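You operate a simulated robot arm through the tools that you are given. There is no shell and no other tool. Be economical: measure what you need, move in short steps, check, and stop when the job is done.

Carry out the task below with a simulated robot arm. There is one attempt and no reset: what you move stays moved.

## Task
Put things in order on the table. At the end: the rinse bottle stands where the blue flask (marked "HOT") stood; the blue flask is on the green peas tin; the clear herbs jar stands where the green basket stood; the green basket from the table stands where the rinse bottle stood; whatever was shut is shut again. Leave all else as you found it, and nothing knocked over. Set down upright: blue flask.

Only the result counts: the job must be done as asked and must still hold three seconds after the hand-in. Knocking over, shifting, dropping, spilling or breaking anything else fails it.

## Robot
A 6-joint arm with a two-finger parallel gripper, fixed in place. Base frame: the origin is at the foot of the arm, x ahead of it, y to its left, z up; the work surface is at about z = 0. Lengths are in m, angles in degrees, forces in N, time in s.
With the tool pointing down near the work surface it reaches from about 0.14 to 0.58 m from the base axis. Its first joint turns from -66.0 to 66.0 degrees. Payload 2.1 kg.
The tool frame sits at the grasp point between the pads (the TCP): z along the fingers, y along the line on which they close. The tips reach 0.03 m beyond it. Largest opening 0.094 m; finger width 0.028, thickness 0.01; the body of the gripper, 0.05 by 0.096 m, starts 0.055 m behind the TCP.
Orientation is that of the tool frame in the base frame, as a unit quaternion [w, x, y, z]. With the fingers straight down and closing along the base's y, the tool's x points along the base's -x, its y along +y and its z along -z.

## Interface
- The arm moves only by the tool apply_moves. Its argument "steps" is a list of rows, each an object of numbers (a shift or turn left out is 0, a gripper value left out holds the last): "dx", "dy", "dz": the shift along the tool's x, y, z in m; "rx", "ry", "rz": the turn, a rotation vector about the tool's x, y, z in degrees; "hand": the gripper command, from -1 (fully open) to 1 (shut), values between in proportion. In form: [{"dx": .., "dy": .., "dz": .., "rx": .., "ry": .., "rz": .., "hand": ..}, ...]. A call has 1 to 10 rows; each row is the pose to reach, as a shift and turn from the pose commanded when the call began, along the tool's axes at that moment. Each row takes 0.2 s and may step no farther than 0.05 m and 8.6 degrees from the row before; otherwise, or with a gripper value out of range, the whole call is refused. Where a pose cannot be reached the arm comes as near as it can. A force on the tool above 40 N (or 10 N above the force at the start of the call, whichever is more), or a blocked arm, ends the call early, and 0.2 s more pass. Each finger travels about 0.072 m/s and halts on what it meets, pressing with about 20 N; the grip force reading is that of the motor and also rises with nothing between the fingers. The clock runs only during rows and for 0.2 s after the last one: add rows that repeat a pose to give the fingers time. The reply holds the time, the measured pose of the TCP, the force on the tool along the base axes, the opening and the grip force, in the units named above and with some noise, with the torque about the TCP (base axes, N m) and any sound that the robot's microphone picked up.
- Cameras (640 x 400 px; columns grow to the right, rows downward): "scene" is fixed at [0.0493, -0.3641, 0.4898]; the picture's right is [0.85, -0.53, 0.00], its down [-0.27, -0.43, -0.86] and it looks along [0.45, 0.73, -0.51] (base axes); focal length 223 px, centre (320, 200). "wrist" rides on the gripper at [0.076, 0.014, -0.103] in the tool frame; the picture's right is [-0.18, 0.98, 0.00], its down [-0.75, -0.14, -0.64] and it looks along [-0.63, -0.12, 0.77] (tool axes); focal length 243 px, centre (320, 200). There is no depth. A picture from a camera that has moved, and an enlarged one, comes with that camera's place and axes in the base frame and with its lens.
- grab_frame(camera): a new picture of that camera. The clock stands still meanwhile.
- enlarge(camera, box): a new picture of the part [left, top, right, bottom] of that camera's present view, enlarged. The clock stands still meanwhile.
- close_job(): hands the job in; it is judged then, once.

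Work in short steps. Places have to be worked out from the pictures, the camera data and where the tool is seen: move nearer, look again, correct. Check each grasp and each placing, and mend what went wrong. You have 120 turns and 76 pictures in all, those below and enlarged ones among them. Open the gripper and draw the arm clear of the work before you hand the job in, unless the task says otherwise; then end with one line.

The tools are called as name(argument=value, ...) on one line, values as JSON. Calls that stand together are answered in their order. apply_moves: Moves the arm, as the interface text tells. Its arguments: {"type":"object","properties":{"steps":{"type":"array"}},"required":["steps"]} The other tools are called the same way: grab_frame (camera) takes a picture; enlarge (camera, box) takes an enlarged picture of a part of a camera's view; close_job () hands the job in.

At the start:

```text
t: 0.0
tcp_pos: [0.2266, 0.13, 0.3891]
tcp_rot: [0.001, -0.002, 1.0, 0.001]
contact_force: [-0.9, 0.6, -0.5]
torque: [-0.02, 0.0, 0.0]
width: 0.0943
grip_force: 0.1
```

scene: 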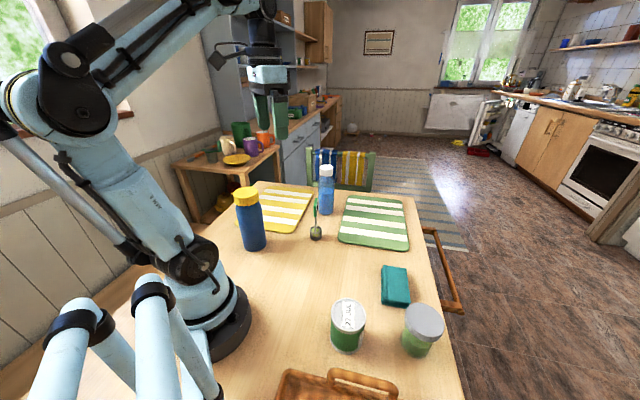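
wrist: 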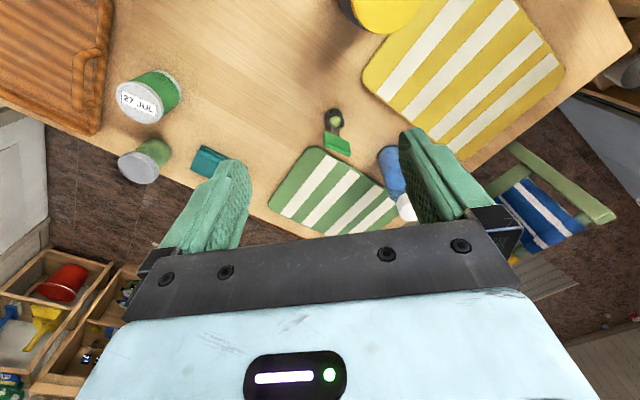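

I'll look closer at the things on the table before moving anything.

enlarge(camera="scene", box=[220, 150, 420, 275])

enlarge(camera="scene", box=[260, 250, 500, 400])

enlarge(camera="wrist", box=[0, 0, 320, 200])

enlarge(camera="wrist", box=[260, 0, 640, 238])

```text
3.20 times, centred on (320, 212) of scene
camera zoom: at [0.0493, -0.3641, 0.4898], right [0.85, -0.53, 0.0], down [-0.27, -0.43, -0.86], along [0.45, 0.73, -0.51], focal length 714 px, centre (320, 160)
```

zoom: 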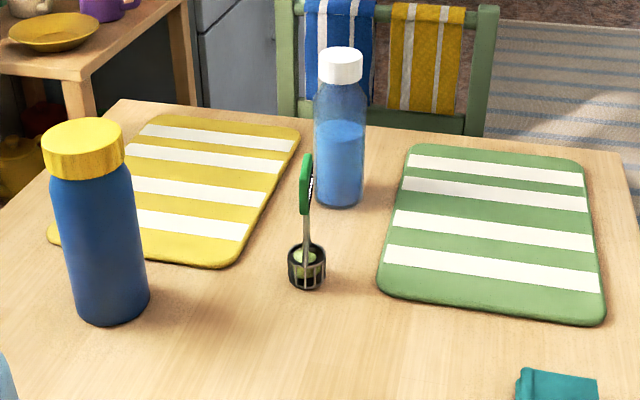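

```text
2.67 times, centred on (380, 325) of scene
camera zoom: at [0.0493, -0.3641, 0.4898], right [0.85, -0.53, 0.0], down [-0.27, -0.43, -0.86], along [0.45, 0.73, -0.51], focal length 595 px, centre (160, -133)
```

zoom: 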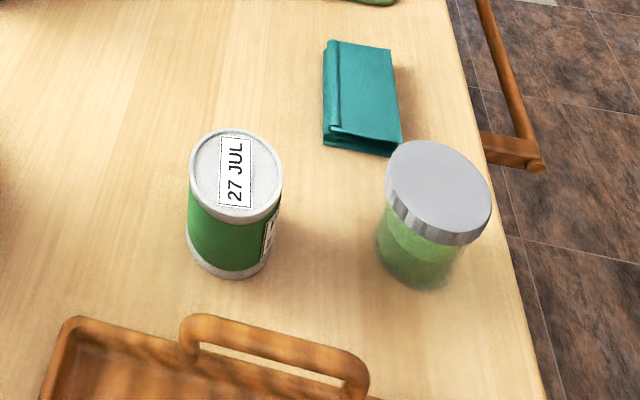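

```text
2.00 times, centred on (160, 100) of wrist
camera zoom: at [0.1517, 0.1447, 0.4928], right [0.18, 0.98, 0.0], down [0.75, -0.14, 0.64], along [0.63, -0.12, -0.77], focal length 485 px, centre (640, 400)
```

zoom: 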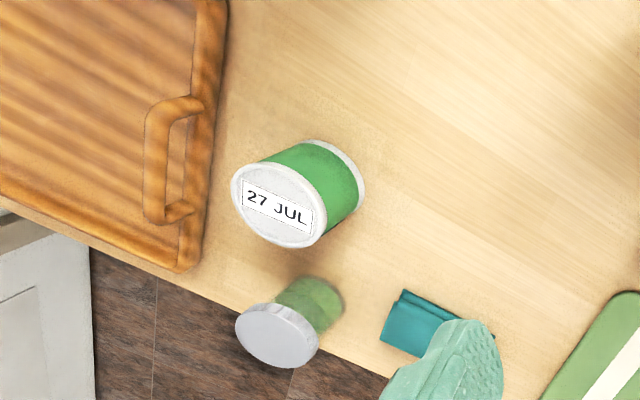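

```text
1.68 times, centred on (450, 119) of wrist
camera zoom: at [0.1517, 0.1447, 0.4928], right [0.18, 0.98, 0.0], down [0.75, -0.14, 0.64], along [0.63, -0.12, -0.77], focal length 408 px, centre (102, 336)
```

zoom: 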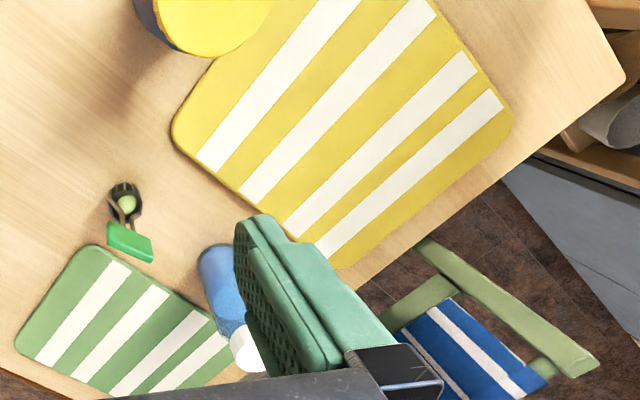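

I take the flask to stand at about (0.156, 0.206), 0.2 m tall, the bottle at (0.455, 0.248), and the small green-handled basket at (0.34, 0.136). The jar is at about (0.335, -0.267) and the tin at (0.224, -0.185), 0.1 m tall. I'll move above the flask and check with the wrist camera.

apply_moves(steps=[{"dx": 0.018, "dy": 0.019, "dz": 0.02, "hand": -1}, {"dx": 0.035, "dy": 0.038, "dz": 0.04}, {"dx": 0.053, "dy": 0.057, "dz": 0.06}, {"dx": 0.07, "dy": 0.076, "dz": 0.09}, {"dx": 0.07, "dy": 0.076, "dz": 0.09}])

grab_frame(camera="wrist")

grab_frame(camera="scene")

```text
t: 1.2
tcp_pos: [0.1575, 0.2069, 0.2993]
tcp_rot: [0.0, 0.0, 1.0, 0.0]
contact_force: [0.4, -0.2, -0.2]
torque: [0.03, 0.01, -0.01]
width: 0.0938
grip_force: 0.0
```

```text
69 pictures are left
camera wrist: at [0.0819, 0.2211, 0.4023], right [0.18, 0.98, 0.0], down [0.75, -0.14, 0.64], along [0.63, -0.12, -0.77], focal length 243 px, centre (320, 200)
```

wrist: 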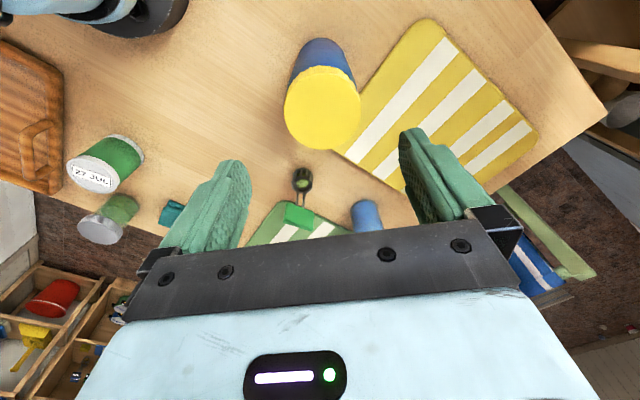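

```text
68 pictures are left
```

scene: 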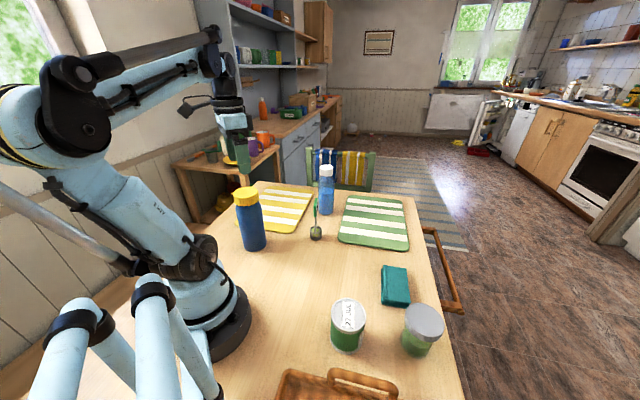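

The cap centre measures about (0.152, 0.208), nearly under the tool. I'll lower around it so the pads span the cap's lower rim and the body.

apply_moves(steps=[{"dx": 0.004, "dy": 0.001, "dz": 0.03}, {"dx": 0.004, "dy": 0.001, "dz": 0.06}, {"dx": 0.004, "dy": 0.001, "dz": 0.085}, {"dx": 0.004, "dy": 0.001, "dz": 0.105}, {"dx": 0.004, "dy": 0.001, "dz": 0.12}, {"dx": 0.004, "dy": 0.001, "dz": 0.135}])

grab_frame(camera="wrist")

enlarge(camera="scene", box=[180, 130, 340, 280])

```text
t: 2.6
tcp_pos: [0.1537, 0.2078, 0.1639]
tcp_rot: [0.0, -0.001, 1.0, 0.001]
contact_force: [0.2, 0.1, 0.4]
torque: [-0.03, 0.02, -0.03]
width: 0.0939
grip_force: 0.0
```

```text
67 pictures are left
camera wrist: at [0.0783, 0.2222, 0.2673], right [0.18, 0.98, 0.0], down [0.75, -0.14, 0.64], along [0.63, -0.12, -0.77], focal length 243 px, centre (320, 200)
```

wrist: 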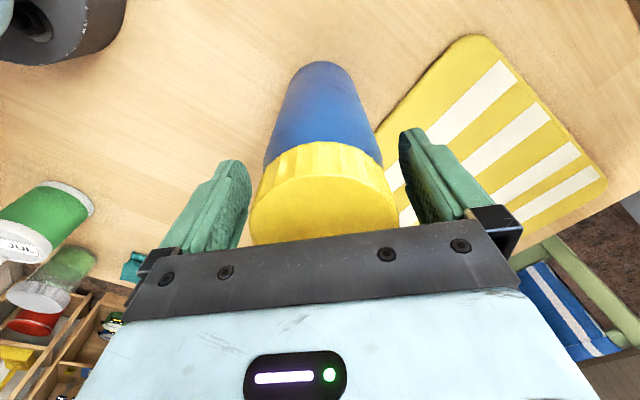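

```text
2.67 times, centred on (260, 205) of scene
camera zoom: at [0.0493, -0.3641, 0.4898], right [0.85, -0.53, 0.0], down [-0.27, -0.43, -0.86], along [0.45, 0.73, -0.51], focal length 595 px, centre (480, 187)
```

zoom: 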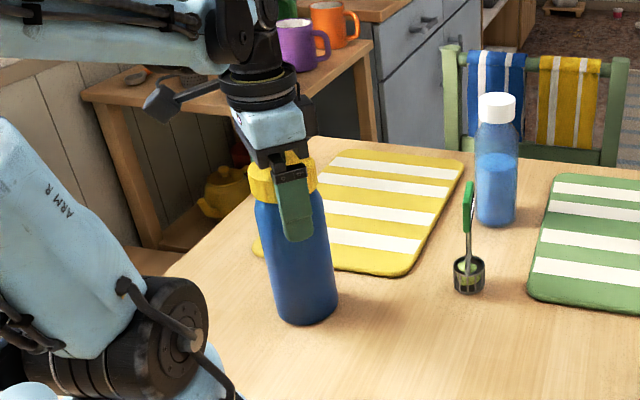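

The fingers straddle the flask, the cap top is at about z 0.192, and its centre is a few mm nearer the base and to the left. I'll go 14 mm lower and close.

apply_moves(steps=[{"dx": 0.004, "dy": 0.002, "dz": 0.008}, {"dx": 0.004, "dy": 0.002, "dz": 0.014}, {"dx": 0.004, "dy": 0.002, "dz": 0.014, "hand": 1}, {"dx": 0.004, "dy": 0.002, "dz": 0.014, "hand": 1}, {"dx": 0.004, "dy": 0.002, "dz": 0.014, "hand": 1}, {"dx": 0.004, "dy": 0.002, "dz": 0.014, "hand": 1}])

```text
t: 4.0
tcp_pos: [0.1487, 0.2099, 0.1508]
tcp_rot: [0.001, 0.0, 1.0, 0.001]
contact_force: [0.1, -0.1, -0.9]
torque: [0.02, -0.01, 0.0]
width: 0.0708
grip_force: 20.4
```

The grip is firm at 0.071 m. I'll lift straight up and check.

apply_moves(steps=[{"dz": -0.01, "hand": 1}, {"dz": -0.03}, {"dz": -0.06}, {"dz": -0.09}, {"dz": -0.12}, {"dz": -0.15}, {"dz": -0.15}])

grab_frame(camera="scene")

grab_frame(camera="wrist")

```text
t: 5.6
tcp_pos: [0.1487, 0.2089, 0.2999]
tcp_rot: [0.0, -0.001, 1.0, 0.001]
contact_force: [0.4, 0.6, -3.0]
torque: [0.0, 0.03, 0.05]
width: 0.0708
grip_force: 19.9
```

```text
65 pictures are left
```

scene: 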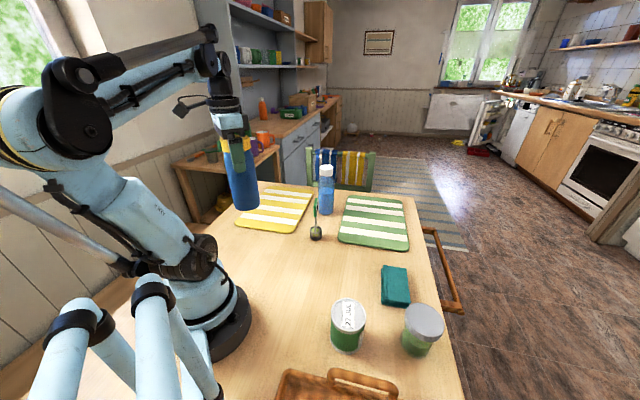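

```text
64 pictures are left
camera wrist: at [0.0735, 0.2231, 0.4032], right [0.18, 0.98, 0.0], down [0.75, -0.14, 0.64], along [0.63, -0.12, -0.77], focal length 243 px, centre (320, 200)
```

wrist: 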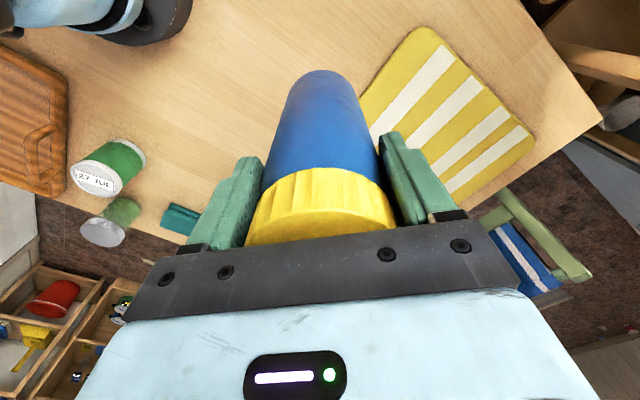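

The flask hangs straight. I'll carry it clockwise at this height, stopping short of the tin to measure the tin again.

apply_moves(steps=[{"dx": -0.018, "dy": -0.04}, {"dx": -0.036, "dy": -0.08}, {"dx": -0.054, "dy": -0.12}, {"dx": -0.072, "dy": -0.16}, {"dx": -0.08, "dy": -0.205}, {"dx": -0.08, "dy": -0.25}, {"dx": -0.075, "dy": -0.27}, {"dx": -0.075, "dy": -0.27}])

grab_frame(camera="wrist")

enlarge(camera="scene", box=[250, 200, 500, 400])

```text
t: 7.4
tcp_pos: [0.2228, -0.0615, 0.2985]
tcp_rot: [0.0, -0.001, 1.0, 0.001]
contact_force: [0.2, -0.1, -3.8]
torque: [0.0, 0.02, 0.01]
width: 0.0706
grip_force: 19.4
```

```text
63 pictures are left
camera wrist: at [0.1484, -0.0465, 0.403], right [0.18, 0.98, 0.0], down [0.75, -0.14, 0.64], along [0.63, -0.12, -0.77], focal length 243 px, centre (320, 200)
```

wrist: 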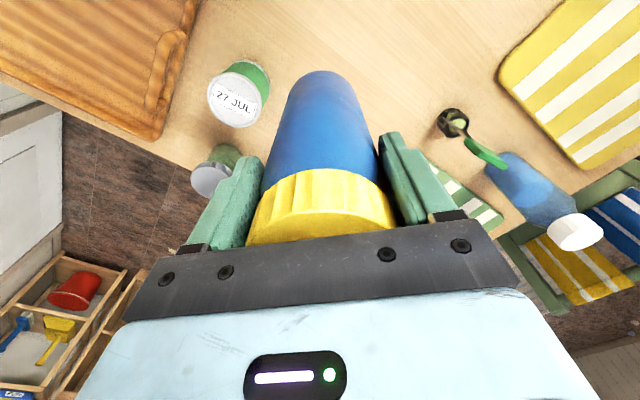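

```text
2.00 times, centred on (375, 300) of scene
camera zoom: at [0.0493, -0.3641, 0.4898], right [0.85, -0.53, 0.0], down [-0.27, -0.43, -0.86], along [0.45, 0.73, -0.51], focal length 447 px, centre (210, 0)
```

zoom: 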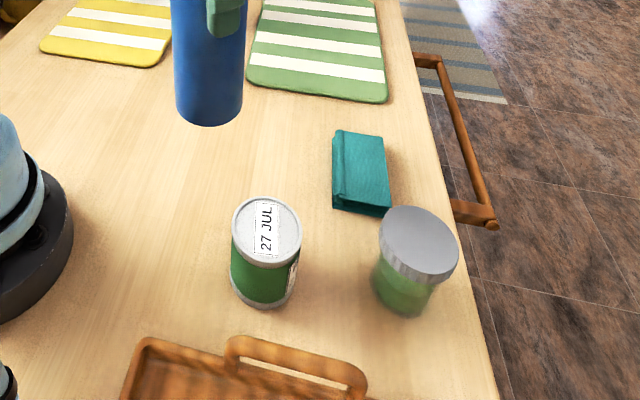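

Combining both views, the tin's axis comes out near (0.231, -0.172) with its top at about 0.077. I'll enlarge the wrist view to confirm.

enlarge(camera="wrist", box=[160, 30, 320, 130])

enlarge(camera="scene", box=[310, 280, 390, 370])

```text
4.00 times, centred on (240, 80) of wrist
camera zoom: at [0.1484, -0.0465, 0.403], right [0.18, 0.98, 0.0], down [0.75, -0.14, 0.64], along [0.63, -0.12, -0.77], focal length 970 px, centre (640, 680)
```

zoom: 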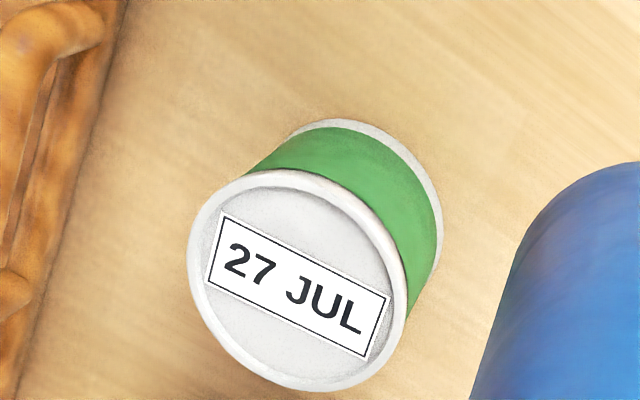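

```text
4.44 times, centred on (350, 325) of scene
camera zoom: at [0.0493, -0.3641, 0.4898], right [0.85, -0.53, 0.0], down [-0.27, -0.43, -0.86], along [0.45, 0.73, -0.51], focal length 992 px, centre (187, -356)
```

zoom: 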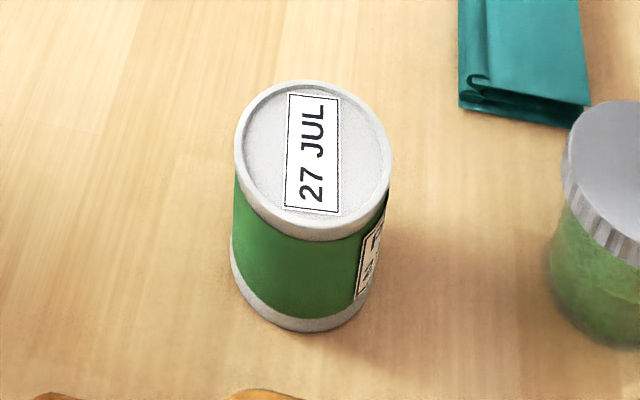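

The tin's axis is (0.229, -0.175), top 0.078. The flask's bottom sits about 12 mm beyond the TCP in x, so I aim the TCP at (0.217, -0.176), drop to about 25 mm above the tin and check.

apply_moves(steps=[{"dx": 0.002, "dy": -0.04}, {"dx": 0.004, "dy": -0.08}, {"dx": 0.006, "dy": -0.1145}, {"dx": 0.006, "dy": -0.1145, "dz": 0.02}, {"dx": 0.006, "dy": -0.1145, "dz": 0.045}, {"dx": 0.006, "dy": -0.1145, "dz": 0.045}])

enlarge(camera="scene", box=[280, 200, 440, 380])

enlarge(camera="wrist", box=[200, 20, 440, 250])

```text
t: 8.8
tcp_pos: [0.2179, -0.1749, 0.2544]
tcp_rot: [0.001, -0.001, 1.0, 0.001]
contact_force: [-0.6, 0.4, -3.4]
torque: [0.03, 0.0, 0.0]
width: 0.0704
grip_force: 19.9
```

```text
2.22 times, centred on (360, 290) of scene
camera zoom: at [0.0494, -0.3641, 0.4898], right [0.85, -0.53, 0.0], down [-0.27, -0.43, -0.86], along [0.45, 0.73, -0.51], focal length 496 px, centre (231, 0)
```

zoom: 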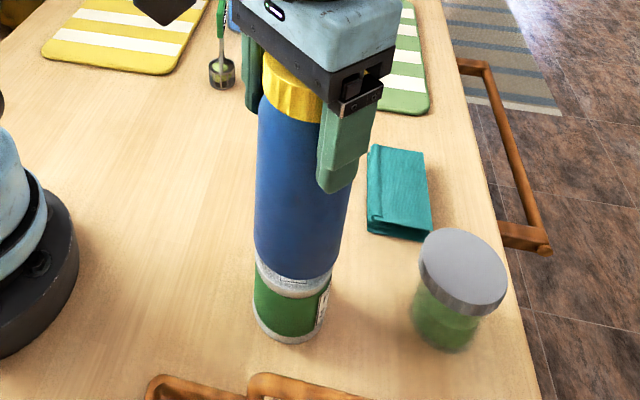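

```text
1.74 times, centred on (320, 135) of wrist
camera zoom: at [0.1427, -0.161, 0.3578], right [0.18, 0.98, 0.0], down [0.75, -0.14, 0.64], along [0.63, -0.12, -0.77], focal length 422 px, centre (320, 313)
```

zoom: 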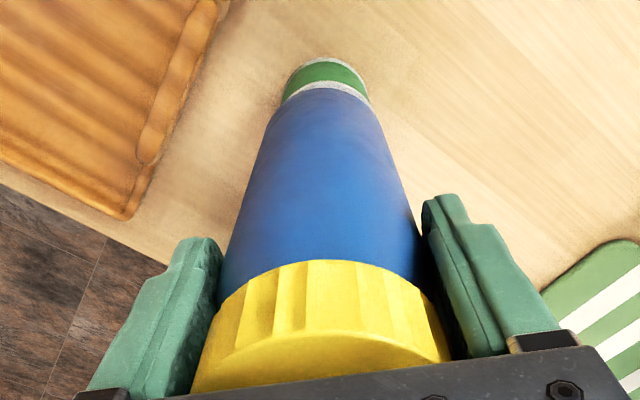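

Flask and tin line up within about 2 mm in both views. I'll lower gently until contact shows in the force.

apply_moves(steps=[{"dz": 0.008}, {"dz": 0.015}, {"dz": 0.02}, {"dz": 0.022}, {"dz": 0.022}])

```text
t: 10.0
tcp_pos: [0.2186, -0.1754, 0.2338]
tcp_rot: [0.0, -0.002, 1.0, 0.001]
contact_force: [-0.4, 2.4, 32.6]
torque: [0.13, -0.37, 0.11]
width: 0.0708
grip_force: 20.2
```

Contact came a little early (tin top near 0.083). I'll ease back about 1.2 mm to relieve the load.

apply_moves(steps=[{"dz": -0.0012}, {"dz": -0.0012}])

enlarge(camera="scene", box=[280, 200, 440, 380])

```text
t: 10.6
tcp_pos: [0.2197, -0.1749, 0.2343]
tcp_rot: [0.0, -0.001, 1.0, 0.001]
contact_force: [1.9, 3.0, 6.1]
torque: [0.2, -0.45, 0.09]
width: 0.071
grip_force: 19.7
```

```text
2.22 times, centred on (360, 290) of scene
camera zoom: at [0.0493, -0.3641, 0.4898], right [0.85, -0.53, 0.0], down [-0.27, -0.43, -0.86], along [0.45, 0.73, -0.51], focal length 496 px, centre (231, 0)
```

zoom: 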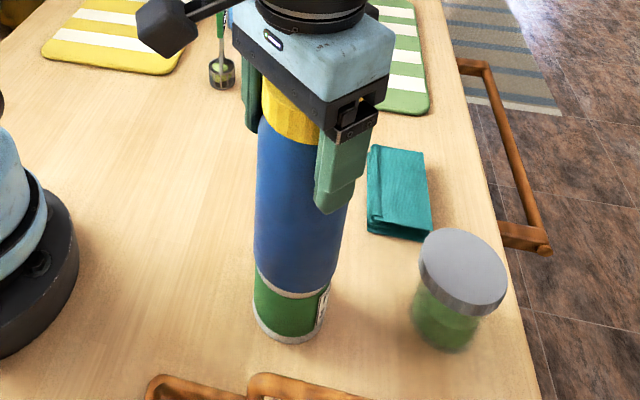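

The flask sits squarely on the tin. I'll open and raise only once the fingers are clear.

apply_moves(steps=[{"dz": 0, "hand": 0.3}, {"dz": 0, "hand": -0.2}, {"dz": 0, "hand": -1}, {"dz": 0, "hand": -1}, {"dz": 0, "hand": -1}])

grab_frame(camera="scene")

grab_frame(camera="wrist")

```text
t: 11.8
tcp_pos: [0.2195, -0.1765, 0.2344]
tcp_rot: [0.001, 0.0, 1.0, 0.001]
contact_force: [-0.9, 0.0, 0.0]
torque: [-0.02, -0.01, 0.0]
width: 0.0941
grip_force: 0.0
```

```text
56 pictures are left
```

scene: 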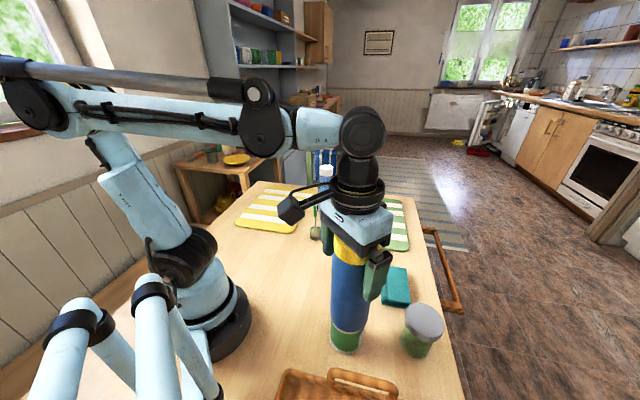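

```text
55 pictures are left
camera wrist: at [0.1431, -0.1607, 0.3376], right [0.18, 0.98, 0.0], down [0.75, -0.14, 0.64], along [0.63, -0.12, -0.77], focal length 243 px, centre (320, 200)
```

wrist: 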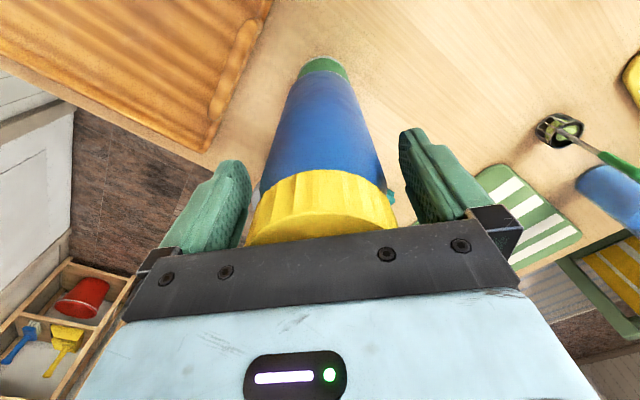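

The flask stands by itself. I'll rise straight up clear of it and check it from the scene camera.

apply_moves(steps=[{"dz": -0.02}, {"dz": -0.05}, {"dz": -0.08}, {"dz": -0.12}, {"dz": -0.12, "dy": 0.04}, {"dz": -0.12, "dy": 0.085}, {"dz": -0.12, "dy": 0.13}, {"dz": -0.12, "dy": 0.175}])

grab_frame(camera="scene")

grab_frame(camera="wrist")

```text
t: 13.6
tcp_pos: [0.2184, 0.0003, 0.3538]
tcp_rot: [0.001, 0.0, 1.0, 0.001]
contact_force: [0.6, -0.6, -0.4]
torque: [0.02, 0.01, 0.01]
width: 0.094
grip_force: 0.1
```

```text
54 pictures are left
```

scene: 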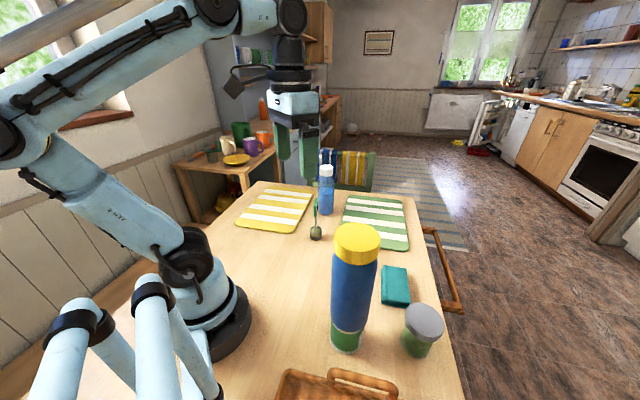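

```text
53 pictures are left
camera wrist: at [0.143, 0.015, 0.4572], right [0.18, 0.98, 0.0], down [0.75, -0.14, 0.64], along [0.63, -0.12, -0.77], focal length 243 px, centre (320, 200)
```

wrist: 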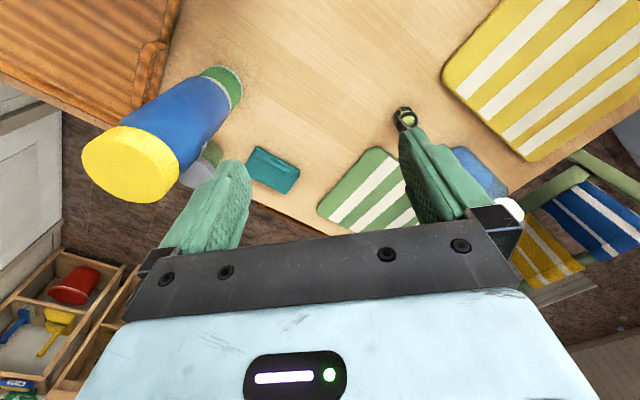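

The flask stands upright on the tin. Next is the rinse bottle at about (0.456, 0.249): I'll move above it and look.

apply_moves(steps=[{"dx": -0.028, "dy": 0.031, "dz": 0.009}, {"dx": -0.056, "dy": 0.062, "dz": 0.018}, {"dx": -0.084, "dy": 0.093, "dz": 0.027}, {"dx": -0.112, "dy": 0.124, "dz": 0.036}, {"dx": -0.14, "dy": 0.155, "dz": 0.045}, {"dx": -0.168, "dy": 0.186, "dz": 0.054}, {"dx": -0.196, "dy": 0.217, "dz": 0.063}, {"dx": -0.225, "dy": 0.249, "dz": 0.074}, {"dx": -0.225, "dy": 0.249, "dz": 0.074}])

grab_frame(camera="wrist")

```text
t: 15.6
tcp_pos: [0.4416, 0.2485, 0.2799]
tcp_rot: [0.001, 0.0, 1.0, 0.001]
contact_force: [-0.7, 0.8, 1.1]
torque: [-0.01, 0.03, -0.01]
width: 0.094
grip_force: 0.1
```

```text
52 pictures are left
camera wrist: at [0.3661, 0.2633, 0.3833], right [0.18, 0.98, 0.0], down [0.75, -0.14, 0.64], along [0.63, -0.12, -0.77], focal length 243 px, centre (320, 200)
```

wrist: 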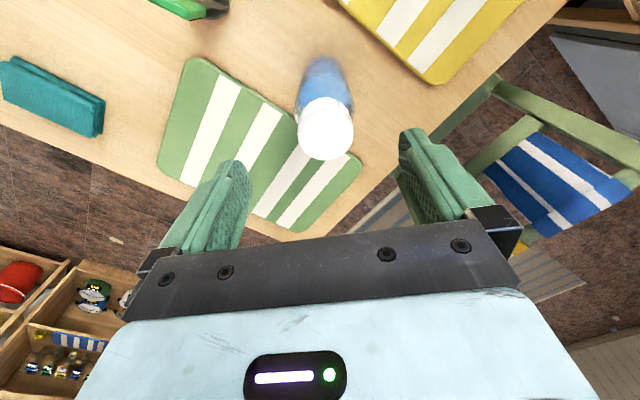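

The bottle's axis is near (0.456, 0.251). I'll shift onto it and lower to straddle it.

apply_moves(steps=[{"dx": -0.014, "dy": 0.0025, "dz": 0.02}, {"dx": -0.014, "dy": 0.0025, "dz": 0.05}, {"dx": -0.014, "dy": 0.0025, "dz": 0.08}, {"dx": -0.014, "dy": 0.0025, "dz": 0.1}, {"dx": -0.014, "dy": 0.0025, "dz": 0.12}, {"dx": -0.014, "dy": 0.0025, "dz": 0.12}])

enlarge(camera="scene", box=[270, 120, 390, 250])

grab_frame(camera="wrist")

```text
t: 17.0
tcp_pos: [0.458, 0.2529, 0.1621]
tcp_rot: [0.001, -0.001, 1.0, 0.001]
contact_force: [0.5, -0.4, 0.6]
torque: [0.01, -0.02, 0.0]
width: 0.0938
grip_force: 0.0
```

```text
3.08 times, centred on (330, 185) of scene
camera zoom: at [0.0493, -0.3641, 0.4898], right [0.85, -0.53, 0.0], down [-0.27, -0.43, -0.86], along [0.45, 0.73, -0.51], focal length 687 px, centre (289, 246)
```

zoom: 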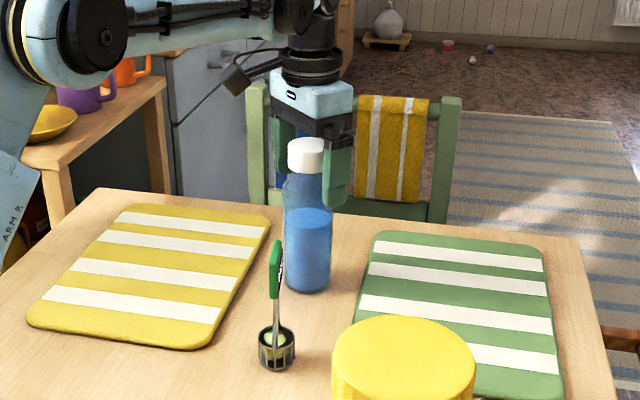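

```text
50 pictures are left
camera wrist: at [0.3824, 0.2672, 0.2648], right [0.18, 0.98, 0.0], down [0.75, -0.14, 0.64], along [0.63, -0.12, -0.77], focal length 243 px, centre (320, 200)
```

wrist: 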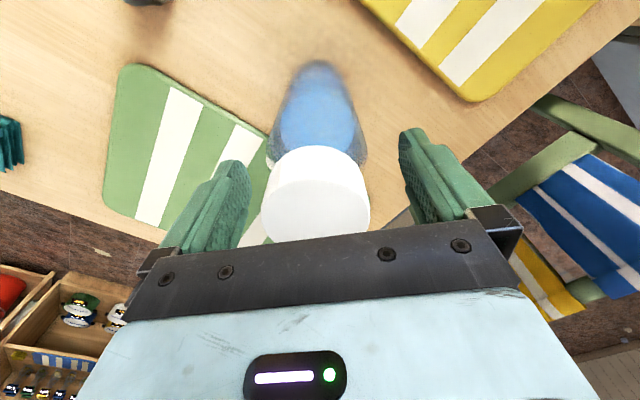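

The fingers straddle the bottle. I'll go 22 mm lower to reach the body below the cap, then close.

apply_moves(steps=[{"dx": 0.001, "dz": 0.012}, {"dx": 0.001, "dz": 0.022}, {"dx": 0.001, "dz": 0.022, "hand": 1}, {"dx": 0.001, "dz": 0.022, "hand": 1}, {"dx": 0.001, "dz": 0.022, "hand": 1}, {"dx": 0.001, "dz": 0.022, "hand": 1}, {"dx": 0.001, "dz": 0.022, "hand": 1}])

grab_frame(camera="wrist")

```text
t: 18.6
tcp_pos: [0.4566, 0.2526, 0.14]
tcp_rot: [0.001, -0.001, 1.0, 0.0]
contact_force: [0.2, -0.1, 0.0]
torque: [-0.02, 0.0, 0.02]
width: 0.0615
grip_force: 19.7
```

```text
49 pictures are left
camera wrist: at [0.3811, 0.2668, 0.2429], right [0.18, 0.98, 0.0], down [0.75, -0.14, 0.64], along [0.63, -0.12, -0.77], focal length 243 px, centre (320, 200)
```

wrist: 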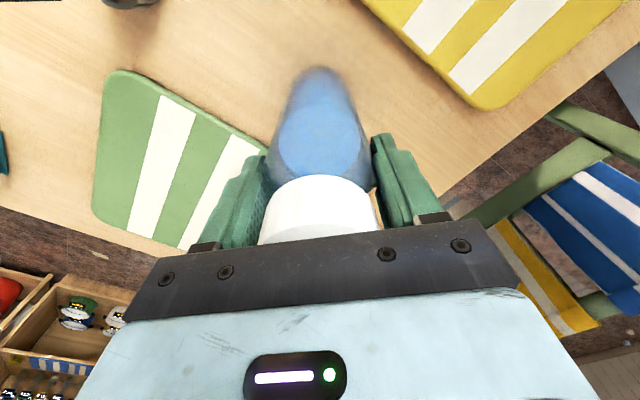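

Holding the bottle body at 0.0615 m, centred at about (0.458, 0.2525). I'll lift it 80 mm.

apply_moves(steps=[{"dz": -0.01}, {"dz": -0.03}, {"dz": -0.055}, {"dz": -0.08}, {"dz": -0.08}])

grab_frame(camera="scene")

```text
t: 19.8
tcp_pos: [0.4558, 0.2528, 0.2202]
tcp_rot: [0.001, 0.0, 1.0, 0.0]
contact_force: [-0.8, 0.6, -2.8]
torque: [0.01, -0.01, -0.01]
width: 0.0612
grip_force: 19.7
```

```text
48 pictures are left
```

scene: 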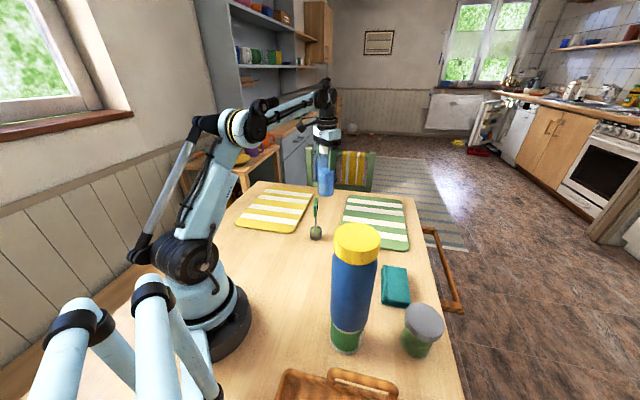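

Lifted cleanly. I'll carry it to the flask's old spot (0.157, 0.210), holding height.

apply_moves(steps=[{"dx": 0.038, "dy": -0.005}, {"dx": 0.076, "dy": -0.01}, {"dx": 0.114, "dy": -0.016}, {"dx": 0.152, "dy": -0.022}, {"dx": 0.19, "dy": -0.027}, {"dx": 0.228, "dy": -0.033}, {"dx": 0.266, "dy": -0.038}, {"dx": 0.301, "dy": -0.043}, {"dx": 0.301, "dy": -0.043}])

grab_frame(camera="scene")

```text
t: 21.8
tcp_pos: [0.1554, 0.2081, 0.2193]
tcp_rot: [0.001, 0.0, 1.0, 0.001]
contact_force: [-0.9, 0.6, -3.0]
torque: [0.03, 0.02, 0.02]
width: 0.0616
grip_force: 19.9
```

```text
47 pictures are left
```

scene: 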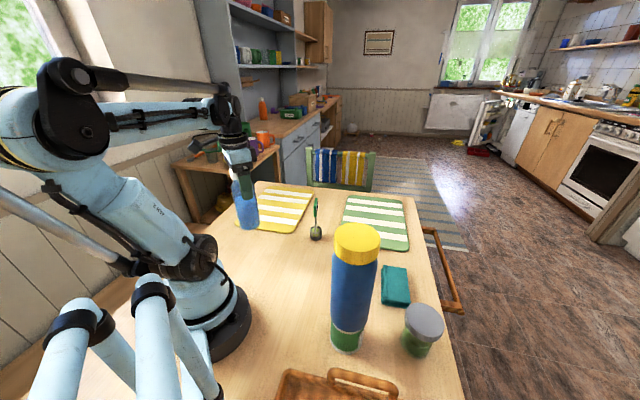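

In place above the spot. I'll lower until the base touches (TCP about 0.140).

apply_moves(steps=[{"dz": 0.03}, {"dz": 0.055}, {"dz": 0.07}, {"dz": 0.0775}, {"dz": 0.0785}, {"dz": 0.0785}])

enlarge(camera="scene", box=[180, 130, 340, 280])

```text
t: 23.2
tcp_pos: [0.1552, 0.2082, 0.1406]
tcp_rot: [0.001, -0.002, 1.0, 0.001]
contact_force: [0.5, 0.0, -3.6]
torque: [0.01, 0.02, -0.01]
width: 0.0615
grip_force: 19.9
```

```text
2.67 times, centred on (260, 205) of scene
camera zoom: at [0.0494, -0.3641, 0.4898], right [0.85, -0.53, 0.0], down [-0.27, -0.43, -0.86], along [0.45, 0.73, -0.51], focal length 595 px, centre (480, 187)
```

zoom: 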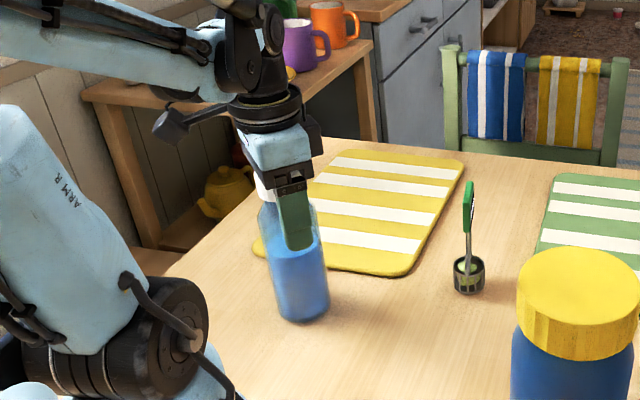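

The base lines up with the flask's old footprint within about 3 mm. I'll nudge 3 mm outward and touch down.

apply_moves(steps=[{"dx": -0.003, "dz": -0.001}, {"dx": -0.003, "dz": 0.0005}, {"dx": -0.003, "dz": 0.0012}, {"dx": -0.003, "dz": 0.0012}])

```text
t: 24.2
tcp_pos: [0.1591, 0.2083, 0.1384]
tcp_rot: [0.0, 0.0, 1.0, 0.001]
contact_force: [0.0, -1.1, 1.2]
torque: [-0.09, -0.01, -0.02]
width: 0.0614
grip_force: 20.1
```

The weight has come off the tool, so the bottle rests on the table. I'll open.

apply_moves(steps=[{"hand": 0.3}, {"hand": -0.2}, {"hand": -1}, {"hand": -1}, {"hand": -1}])

grab_frame(camera="wrist")

```text
t: 25.4
tcp_pos: [0.1592, 0.208, 0.1408]
tcp_rot: [0.001, 0.0, 1.0, 0.0]
contact_force: [-0.9, -0.8, 0.8]
torque: [-0.01, 0.01, 0.0]
width: 0.0938
grip_force: 0.1
```

```text
45 pictures are left
camera wrist: at [0.0831, 0.2229, 0.2424], right [0.18, 0.98, 0.0], down [0.75, -0.14, 0.64], along [0.63, -0.12, -0.77], focal length 243 px, centre (320, 200)
```

wrist: 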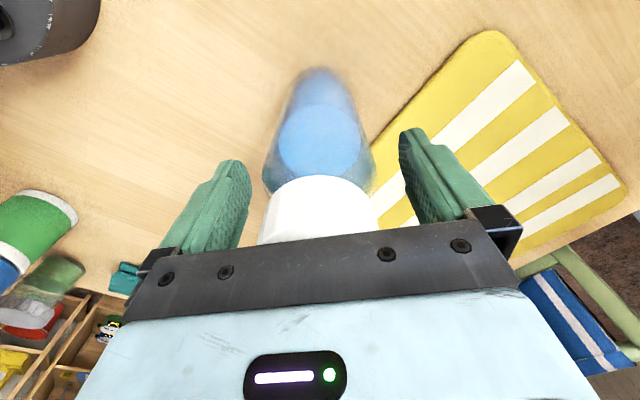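

The bottle stands free. I'll rise clear of it and go look at the small basket.

apply_moves(steps=[{"dz": -0.03}, {"dz": -0.06}, {"dz": -0.09}, {"dz": -0.12}, {"dx": -0.035, "dy": -0.018, "dz": -0.12}, {"dx": -0.075, "dy": -0.036, "dz": -0.12}, {"dx": -0.115, "dy": -0.054, "dz": -0.12}, {"dx": -0.15, "dy": -0.072, "dz": -0.12}, {"dx": -0.15, "dy": -0.072, "dz": -0.12}])

grab_frame(camera="wrist")

enlarge(camera="scene", box=[270, 170, 366, 260])

```text
t: 27.4
tcp_pos: [0.3087, 0.1365, 0.2606]
tcp_rot: [0.001, 0.0, 1.0, 0.001]
contact_force: [0.4, 0.2, -0.3]
torque: [-0.03, -0.01, 0.01]
width: 0.0942
grip_force: 0.1
```

```text
44 pictures are left
camera wrist: at [0.2333, 0.1508, 0.3634], right [0.18, 0.98, 0.0], down [0.75, -0.14, 0.64], along [0.63, -0.12, -0.77], focal length 243 px, centre (320, 200)
```

wrist: 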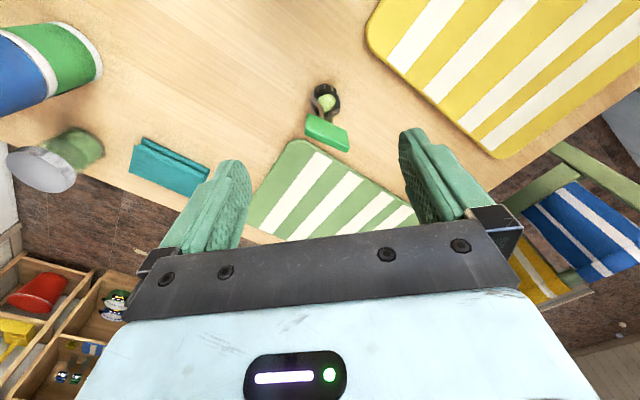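

```text
4.44 times, centred on (318, 215) of scene
camera zoom: at [0.0494, -0.3641, 0.4898], right [0.85, -0.53, 0.0], down [-0.27, -0.43, -0.86], along [0.45, 0.73, -0.51], focal length 992 px, centre (329, 133)
```

zoom: 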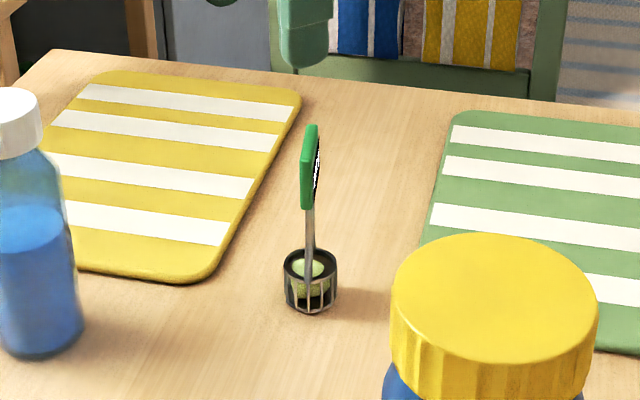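

enlarge(camera="wrist", box=[280, 70, 376, 160])

```text
4.44 times, centred on (328, 115) of wrist
camera zoom: at [0.2333, 0.1508, 0.3634], right [0.18, 0.98, 0.0], down [0.75, -0.14, 0.64], along [0.63, -0.12, -0.77], focal length 1078 px, centre (284, 578)
```

zoom: 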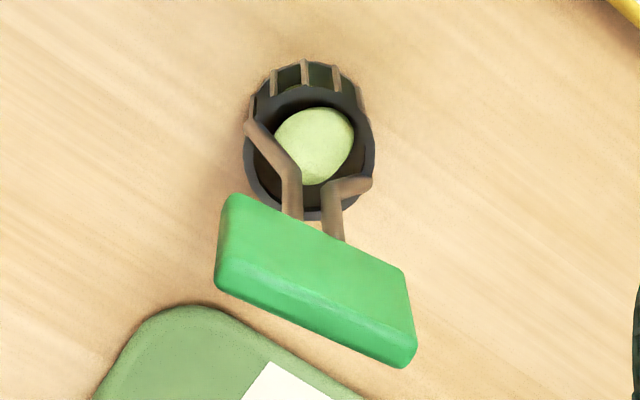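

The basket has a hoop handle topped by a green slab. The slab is centred at about (0.340, 0.138), its long side runs at 55° from x, and it spans z 0.085-0.15. I'll turn the gripper 55° so it closes across the slab's thickness, and centre over it.

apply_moves(steps=[{"dx": -0.005, "rz": -8}, {"dx": -0.01, "rz": -16}, {"dx": -0.015, "rz": -24}, {"dx": -0.02, "rz": -32}, {"dx": -0.025, "dy": 0.001, "rz": -40}, {"dx": -0.03, "dy": 0.001, "rz": -48}, {"dx": -0.031, "dy": 0.0015, "rz": -55}, {"dx": -0.031, "dy": 0.0015, "rz": -55}])

grab_frame(camera="wrist")

```text
t: 29.2
tcp_pos: [0.3402, 0.138, 0.2599]
tcp_rot: [0.0, -0.463, 0.886, 0.001]
contact_force: [0.3, 0.0, -0.4]
torque: [0.02, 0.02, 0.01]
width: 0.0943
grip_force: 0.0
```

```text
41 pictures are left
camera wrist: at [0.2852, 0.0839, 0.3622], right [-0.7, 0.71, 0.0], down [0.55, 0.54, 0.64], along [0.46, 0.45, -0.77], focal length 243 px, centre (320, 200)
```

wrist: 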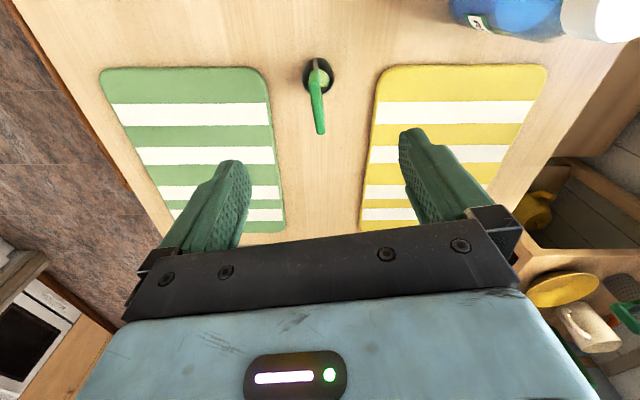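

The slab is now edge-on between the fingers and centred. I'll lower to TCP z 0.122, with the tips well above the basket rim.

apply_moves(steps=[{"dz": 0.03}, {"dz": 0.06}, {"dz": 0.085}, {"dz": 0.11}, {"dz": 0.125}, {"dz": 0.138}, {"dz": 0.138}])

grab_frame(camera="wrist")

enlarge(camera="scene", box=[260, 150, 380, 260])

```text
t: 30.8
tcp_pos: [0.3391, 0.1381, 0.1203]
tcp_rot: [0.001, -0.463, 0.886, 0.001]
contact_force: [-0.5, 1.2, 0.1]
torque: [0.04, -0.03, 0.04]
width: 0.0942
grip_force: 0.1
```

```text
40 pictures are left
camera wrist: at [0.2846, 0.0842, 0.2239], right [-0.7, 0.71, 0.0], down [0.55, 0.54, 0.64], along [0.46, 0.45, -0.77], focal length 243 px, centre (320, 200)
```

wrist: 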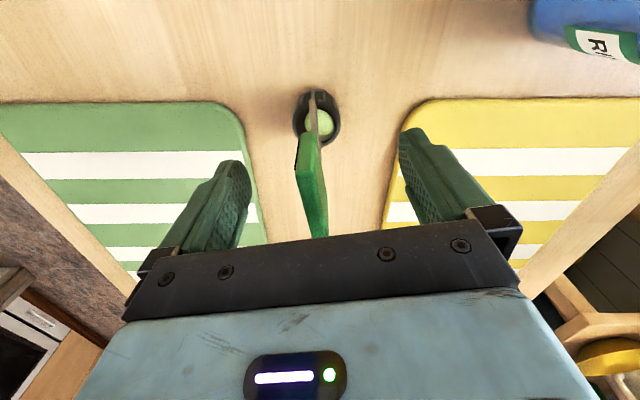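

```text
3.64 times, centred on (320, 205) of scene
camera zoom: at [0.0493, -0.3641, 0.4898], right [0.85, -0.53, 0.0], down [-0.27, -0.43, -0.86], along [0.45, 0.73, -0.51], focal length 812 px, centre (320, 182)
```

zoom: 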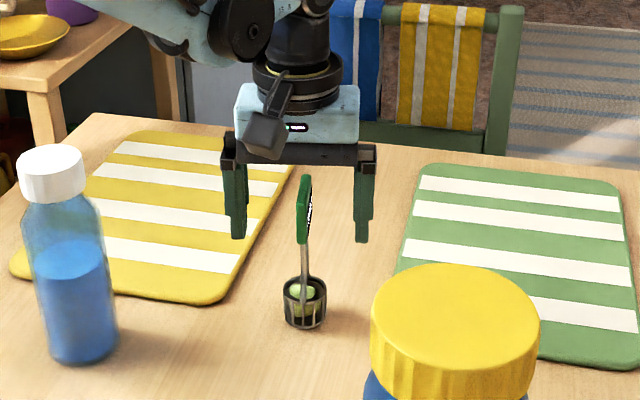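

The slab is about 4.5 mm off the finger midline (towards -y of the tool). I'll correct and close in stages so the basket isn't shoved.

apply_moves(steps=[{"dy": -0.0045}, {"dy": -0.0045, "hand": 0}, {"dy": -0.0045, "hand": 0.4}, {"dy": -0.0045, "hand": 0.5}, {"dy": -0.0045, "hand": 0.5}])

enlarge(camera="wrist", box=[220, 70, 420, 240])

```text
t: 32.0
tcp_pos: [0.3433, 0.1357, 0.1204]
tcp_rot: [0.001, -0.462, 0.887, 0.001]
contact_force: [0.3, 0.4, 0.6]
torque: [0.01, -0.01, -0.04]
width: 0.0236
grip_force: 0.0
```

```text
2.35 times, centred on (320, 155) of wrist
camera zoom: at [0.2884, 0.0816, 0.2239], right [-0.7, 0.71, 0.0], down [0.55, 0.54, 0.64], along [0.46, 0.45, -0.77], focal length 571 px, centre (320, 306)
```

zoom: 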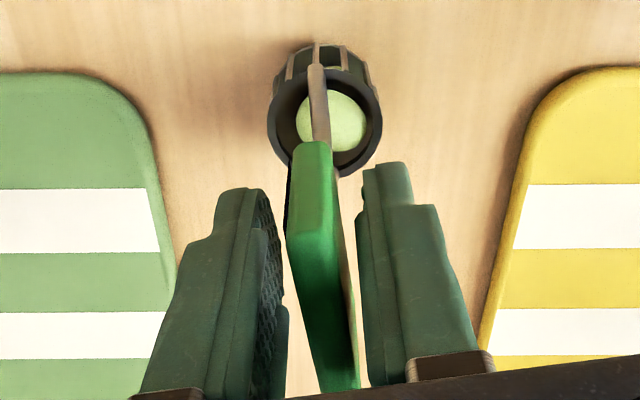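

The slab is centred between the pads. Closing fully.

apply_moves(steps=[{"hand": 0.65}, {"hand": 0.8}, {"hand": 1}, {"hand": 1}])

enlarge(camera="scene", box=[260, 150, 380, 260])

```text
t: 33.0
tcp_pos: [0.3436, 0.1361, 0.1207]
tcp_rot: [0.0, -0.463, 0.886, 0.001]
contact_force: [0.5, 0.1, -0.1]
torque: [-0.03, 0.03, -0.03]
width: 0.0132
grip_force: 20.1
```

```text
3.64 times, centred on (320, 205) of scene
camera zoom: at [0.0494, -0.3641, 0.4898], right [0.85, -0.53, 0.0], down [-0.27, -0.43, -0.86], along [0.45, 0.73, -0.51], focal length 812 px, centre (320, 182)
```

zoom: 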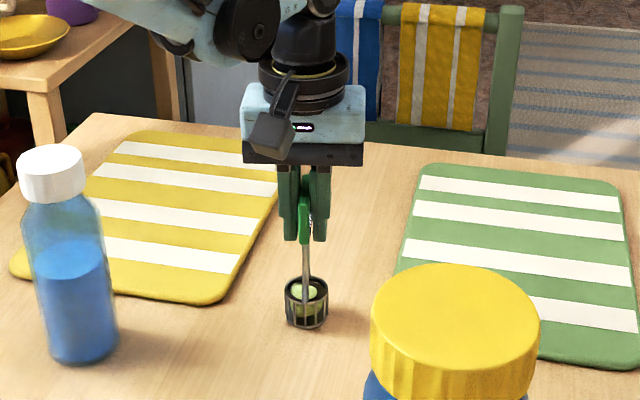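

The basket is gripped and barely shifted. I'll lift it gently, as there's a loose round thing inside.

apply_moves(steps=[{"dz": -0.005}, {"dz": -0.015}, {"dz": -0.03}, {"dz": -0.045}, {"dz": -0.06}, {"dz": -0.07}, {"dz": -0.07}])

enlarge(camera="wrist", box=[220, 70, 420, 240])

```text
t: 34.6
tcp_pos: [0.3438, 0.1362, 0.1926]
tcp_rot: [0.001, -0.462, 0.887, 0.001]
contact_force: [1.0, 0.2, -1.6]
torque: [0.0, -0.05, -0.01]
width: 0.0133
grip_force: 19.7
```

```text
2.35 times, centred on (320, 155) of wrist
camera zoom: at [0.2883, 0.082, 0.2943], right [-0.7, 0.71, 0.0], down [0.55, 0.54, 0.64], along [0.46, 0.45, -0.77], focal length 571 px, centre (320, 306)
```

zoom: 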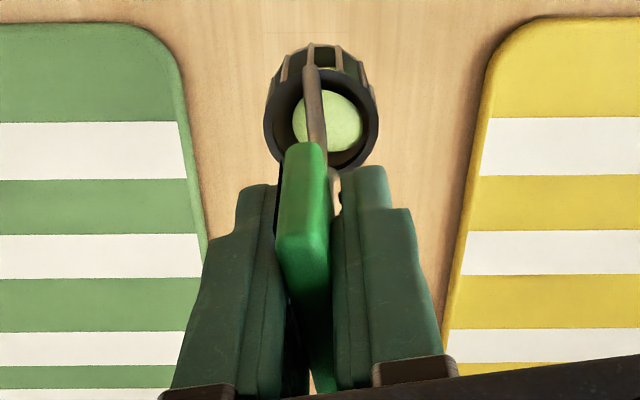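

Basket held level with its content. I'll carry it slowly to the bottle's old place (0.458, 0.2525).

apply_moves(steps=[{"dx": -0.01, "dy": -0.002}, {"dx": -0.032, "dy": -0.006}, {"dx": -0.057, "dy": -0.01}, {"dx": -0.082, "dy": -0.0145}, {"dx": -0.107, "dy": -0.019}, {"dx": -0.132, "dy": -0.023}, {"dx": -0.152, "dy": -0.027}, {"dx": -0.1615, "dy": -0.0284}, {"dx": -0.1615, "dy": -0.0284}])

enlarge(camera="scene", box=[220, 150, 420, 275])

```text
t: 36.6
tcp_pos: [0.4592, 0.2526, 0.1915]
tcp_rot: [0.001, -0.463, 0.887, 0.0]
contact_force: [0.0, 0.6, -2.5]
torque: [-0.01, -0.02, 0.01]
width: 0.0132
grip_force: 19.9
```

```text
3.20 times, centred on (320, 212) of scene
camera zoom: at [0.0494, -0.3641, 0.4898], right [0.85, -0.53, 0.0], down [-0.27, -0.43, -0.86], along [0.45, 0.73, -0.51], focal length 714 px, centre (320, 160)
```

zoom: 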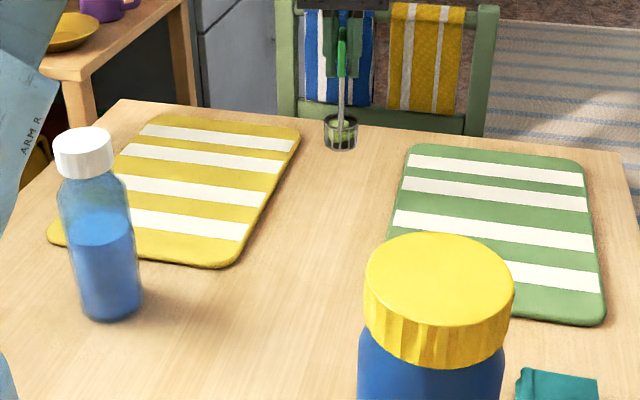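

Aligned with the bottle's former column. Lowering to touchdown at TCP z about 0.1205.

apply_moves(steps=[{"dz": 0.02}, {"dz": 0.04}, {"dz": 0.055}, {"dz": 0.065}, {"dz": 0.07}, {"dz": 0.0715}, {"dz": 0.0715}])

enlarge(camera="scene", box=[220, 150, 420, 275])

```text
t: 38.2
tcp_pos: [0.4588, 0.2535, 0.1201]
tcp_rot: [0.001, -0.463, 0.887, 0.001]
contact_force: [1.5, 1.1, 12.8]
torque: [0.04, -0.04, -0.02]
width: 0.013
grip_force: 19.8
```

```text
3.20 times, centred on (320, 212) of scene
camera zoom: at [0.0493, -0.3641, 0.4898], right [0.85, -0.53, 0.0], down [-0.27, -0.43, -0.86], along [0.45, 0.73, -0.51], focal length 714 px, centre (320, 160)
```

zoom: 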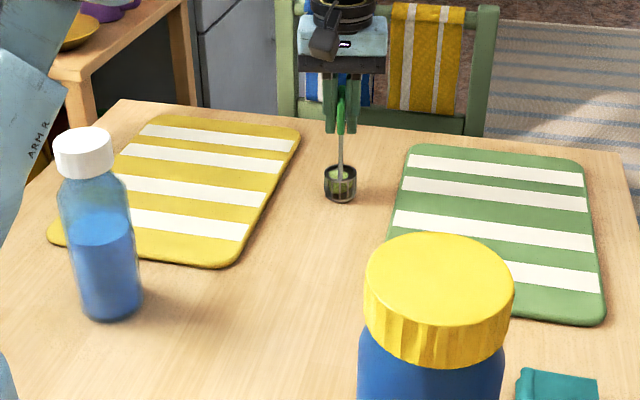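

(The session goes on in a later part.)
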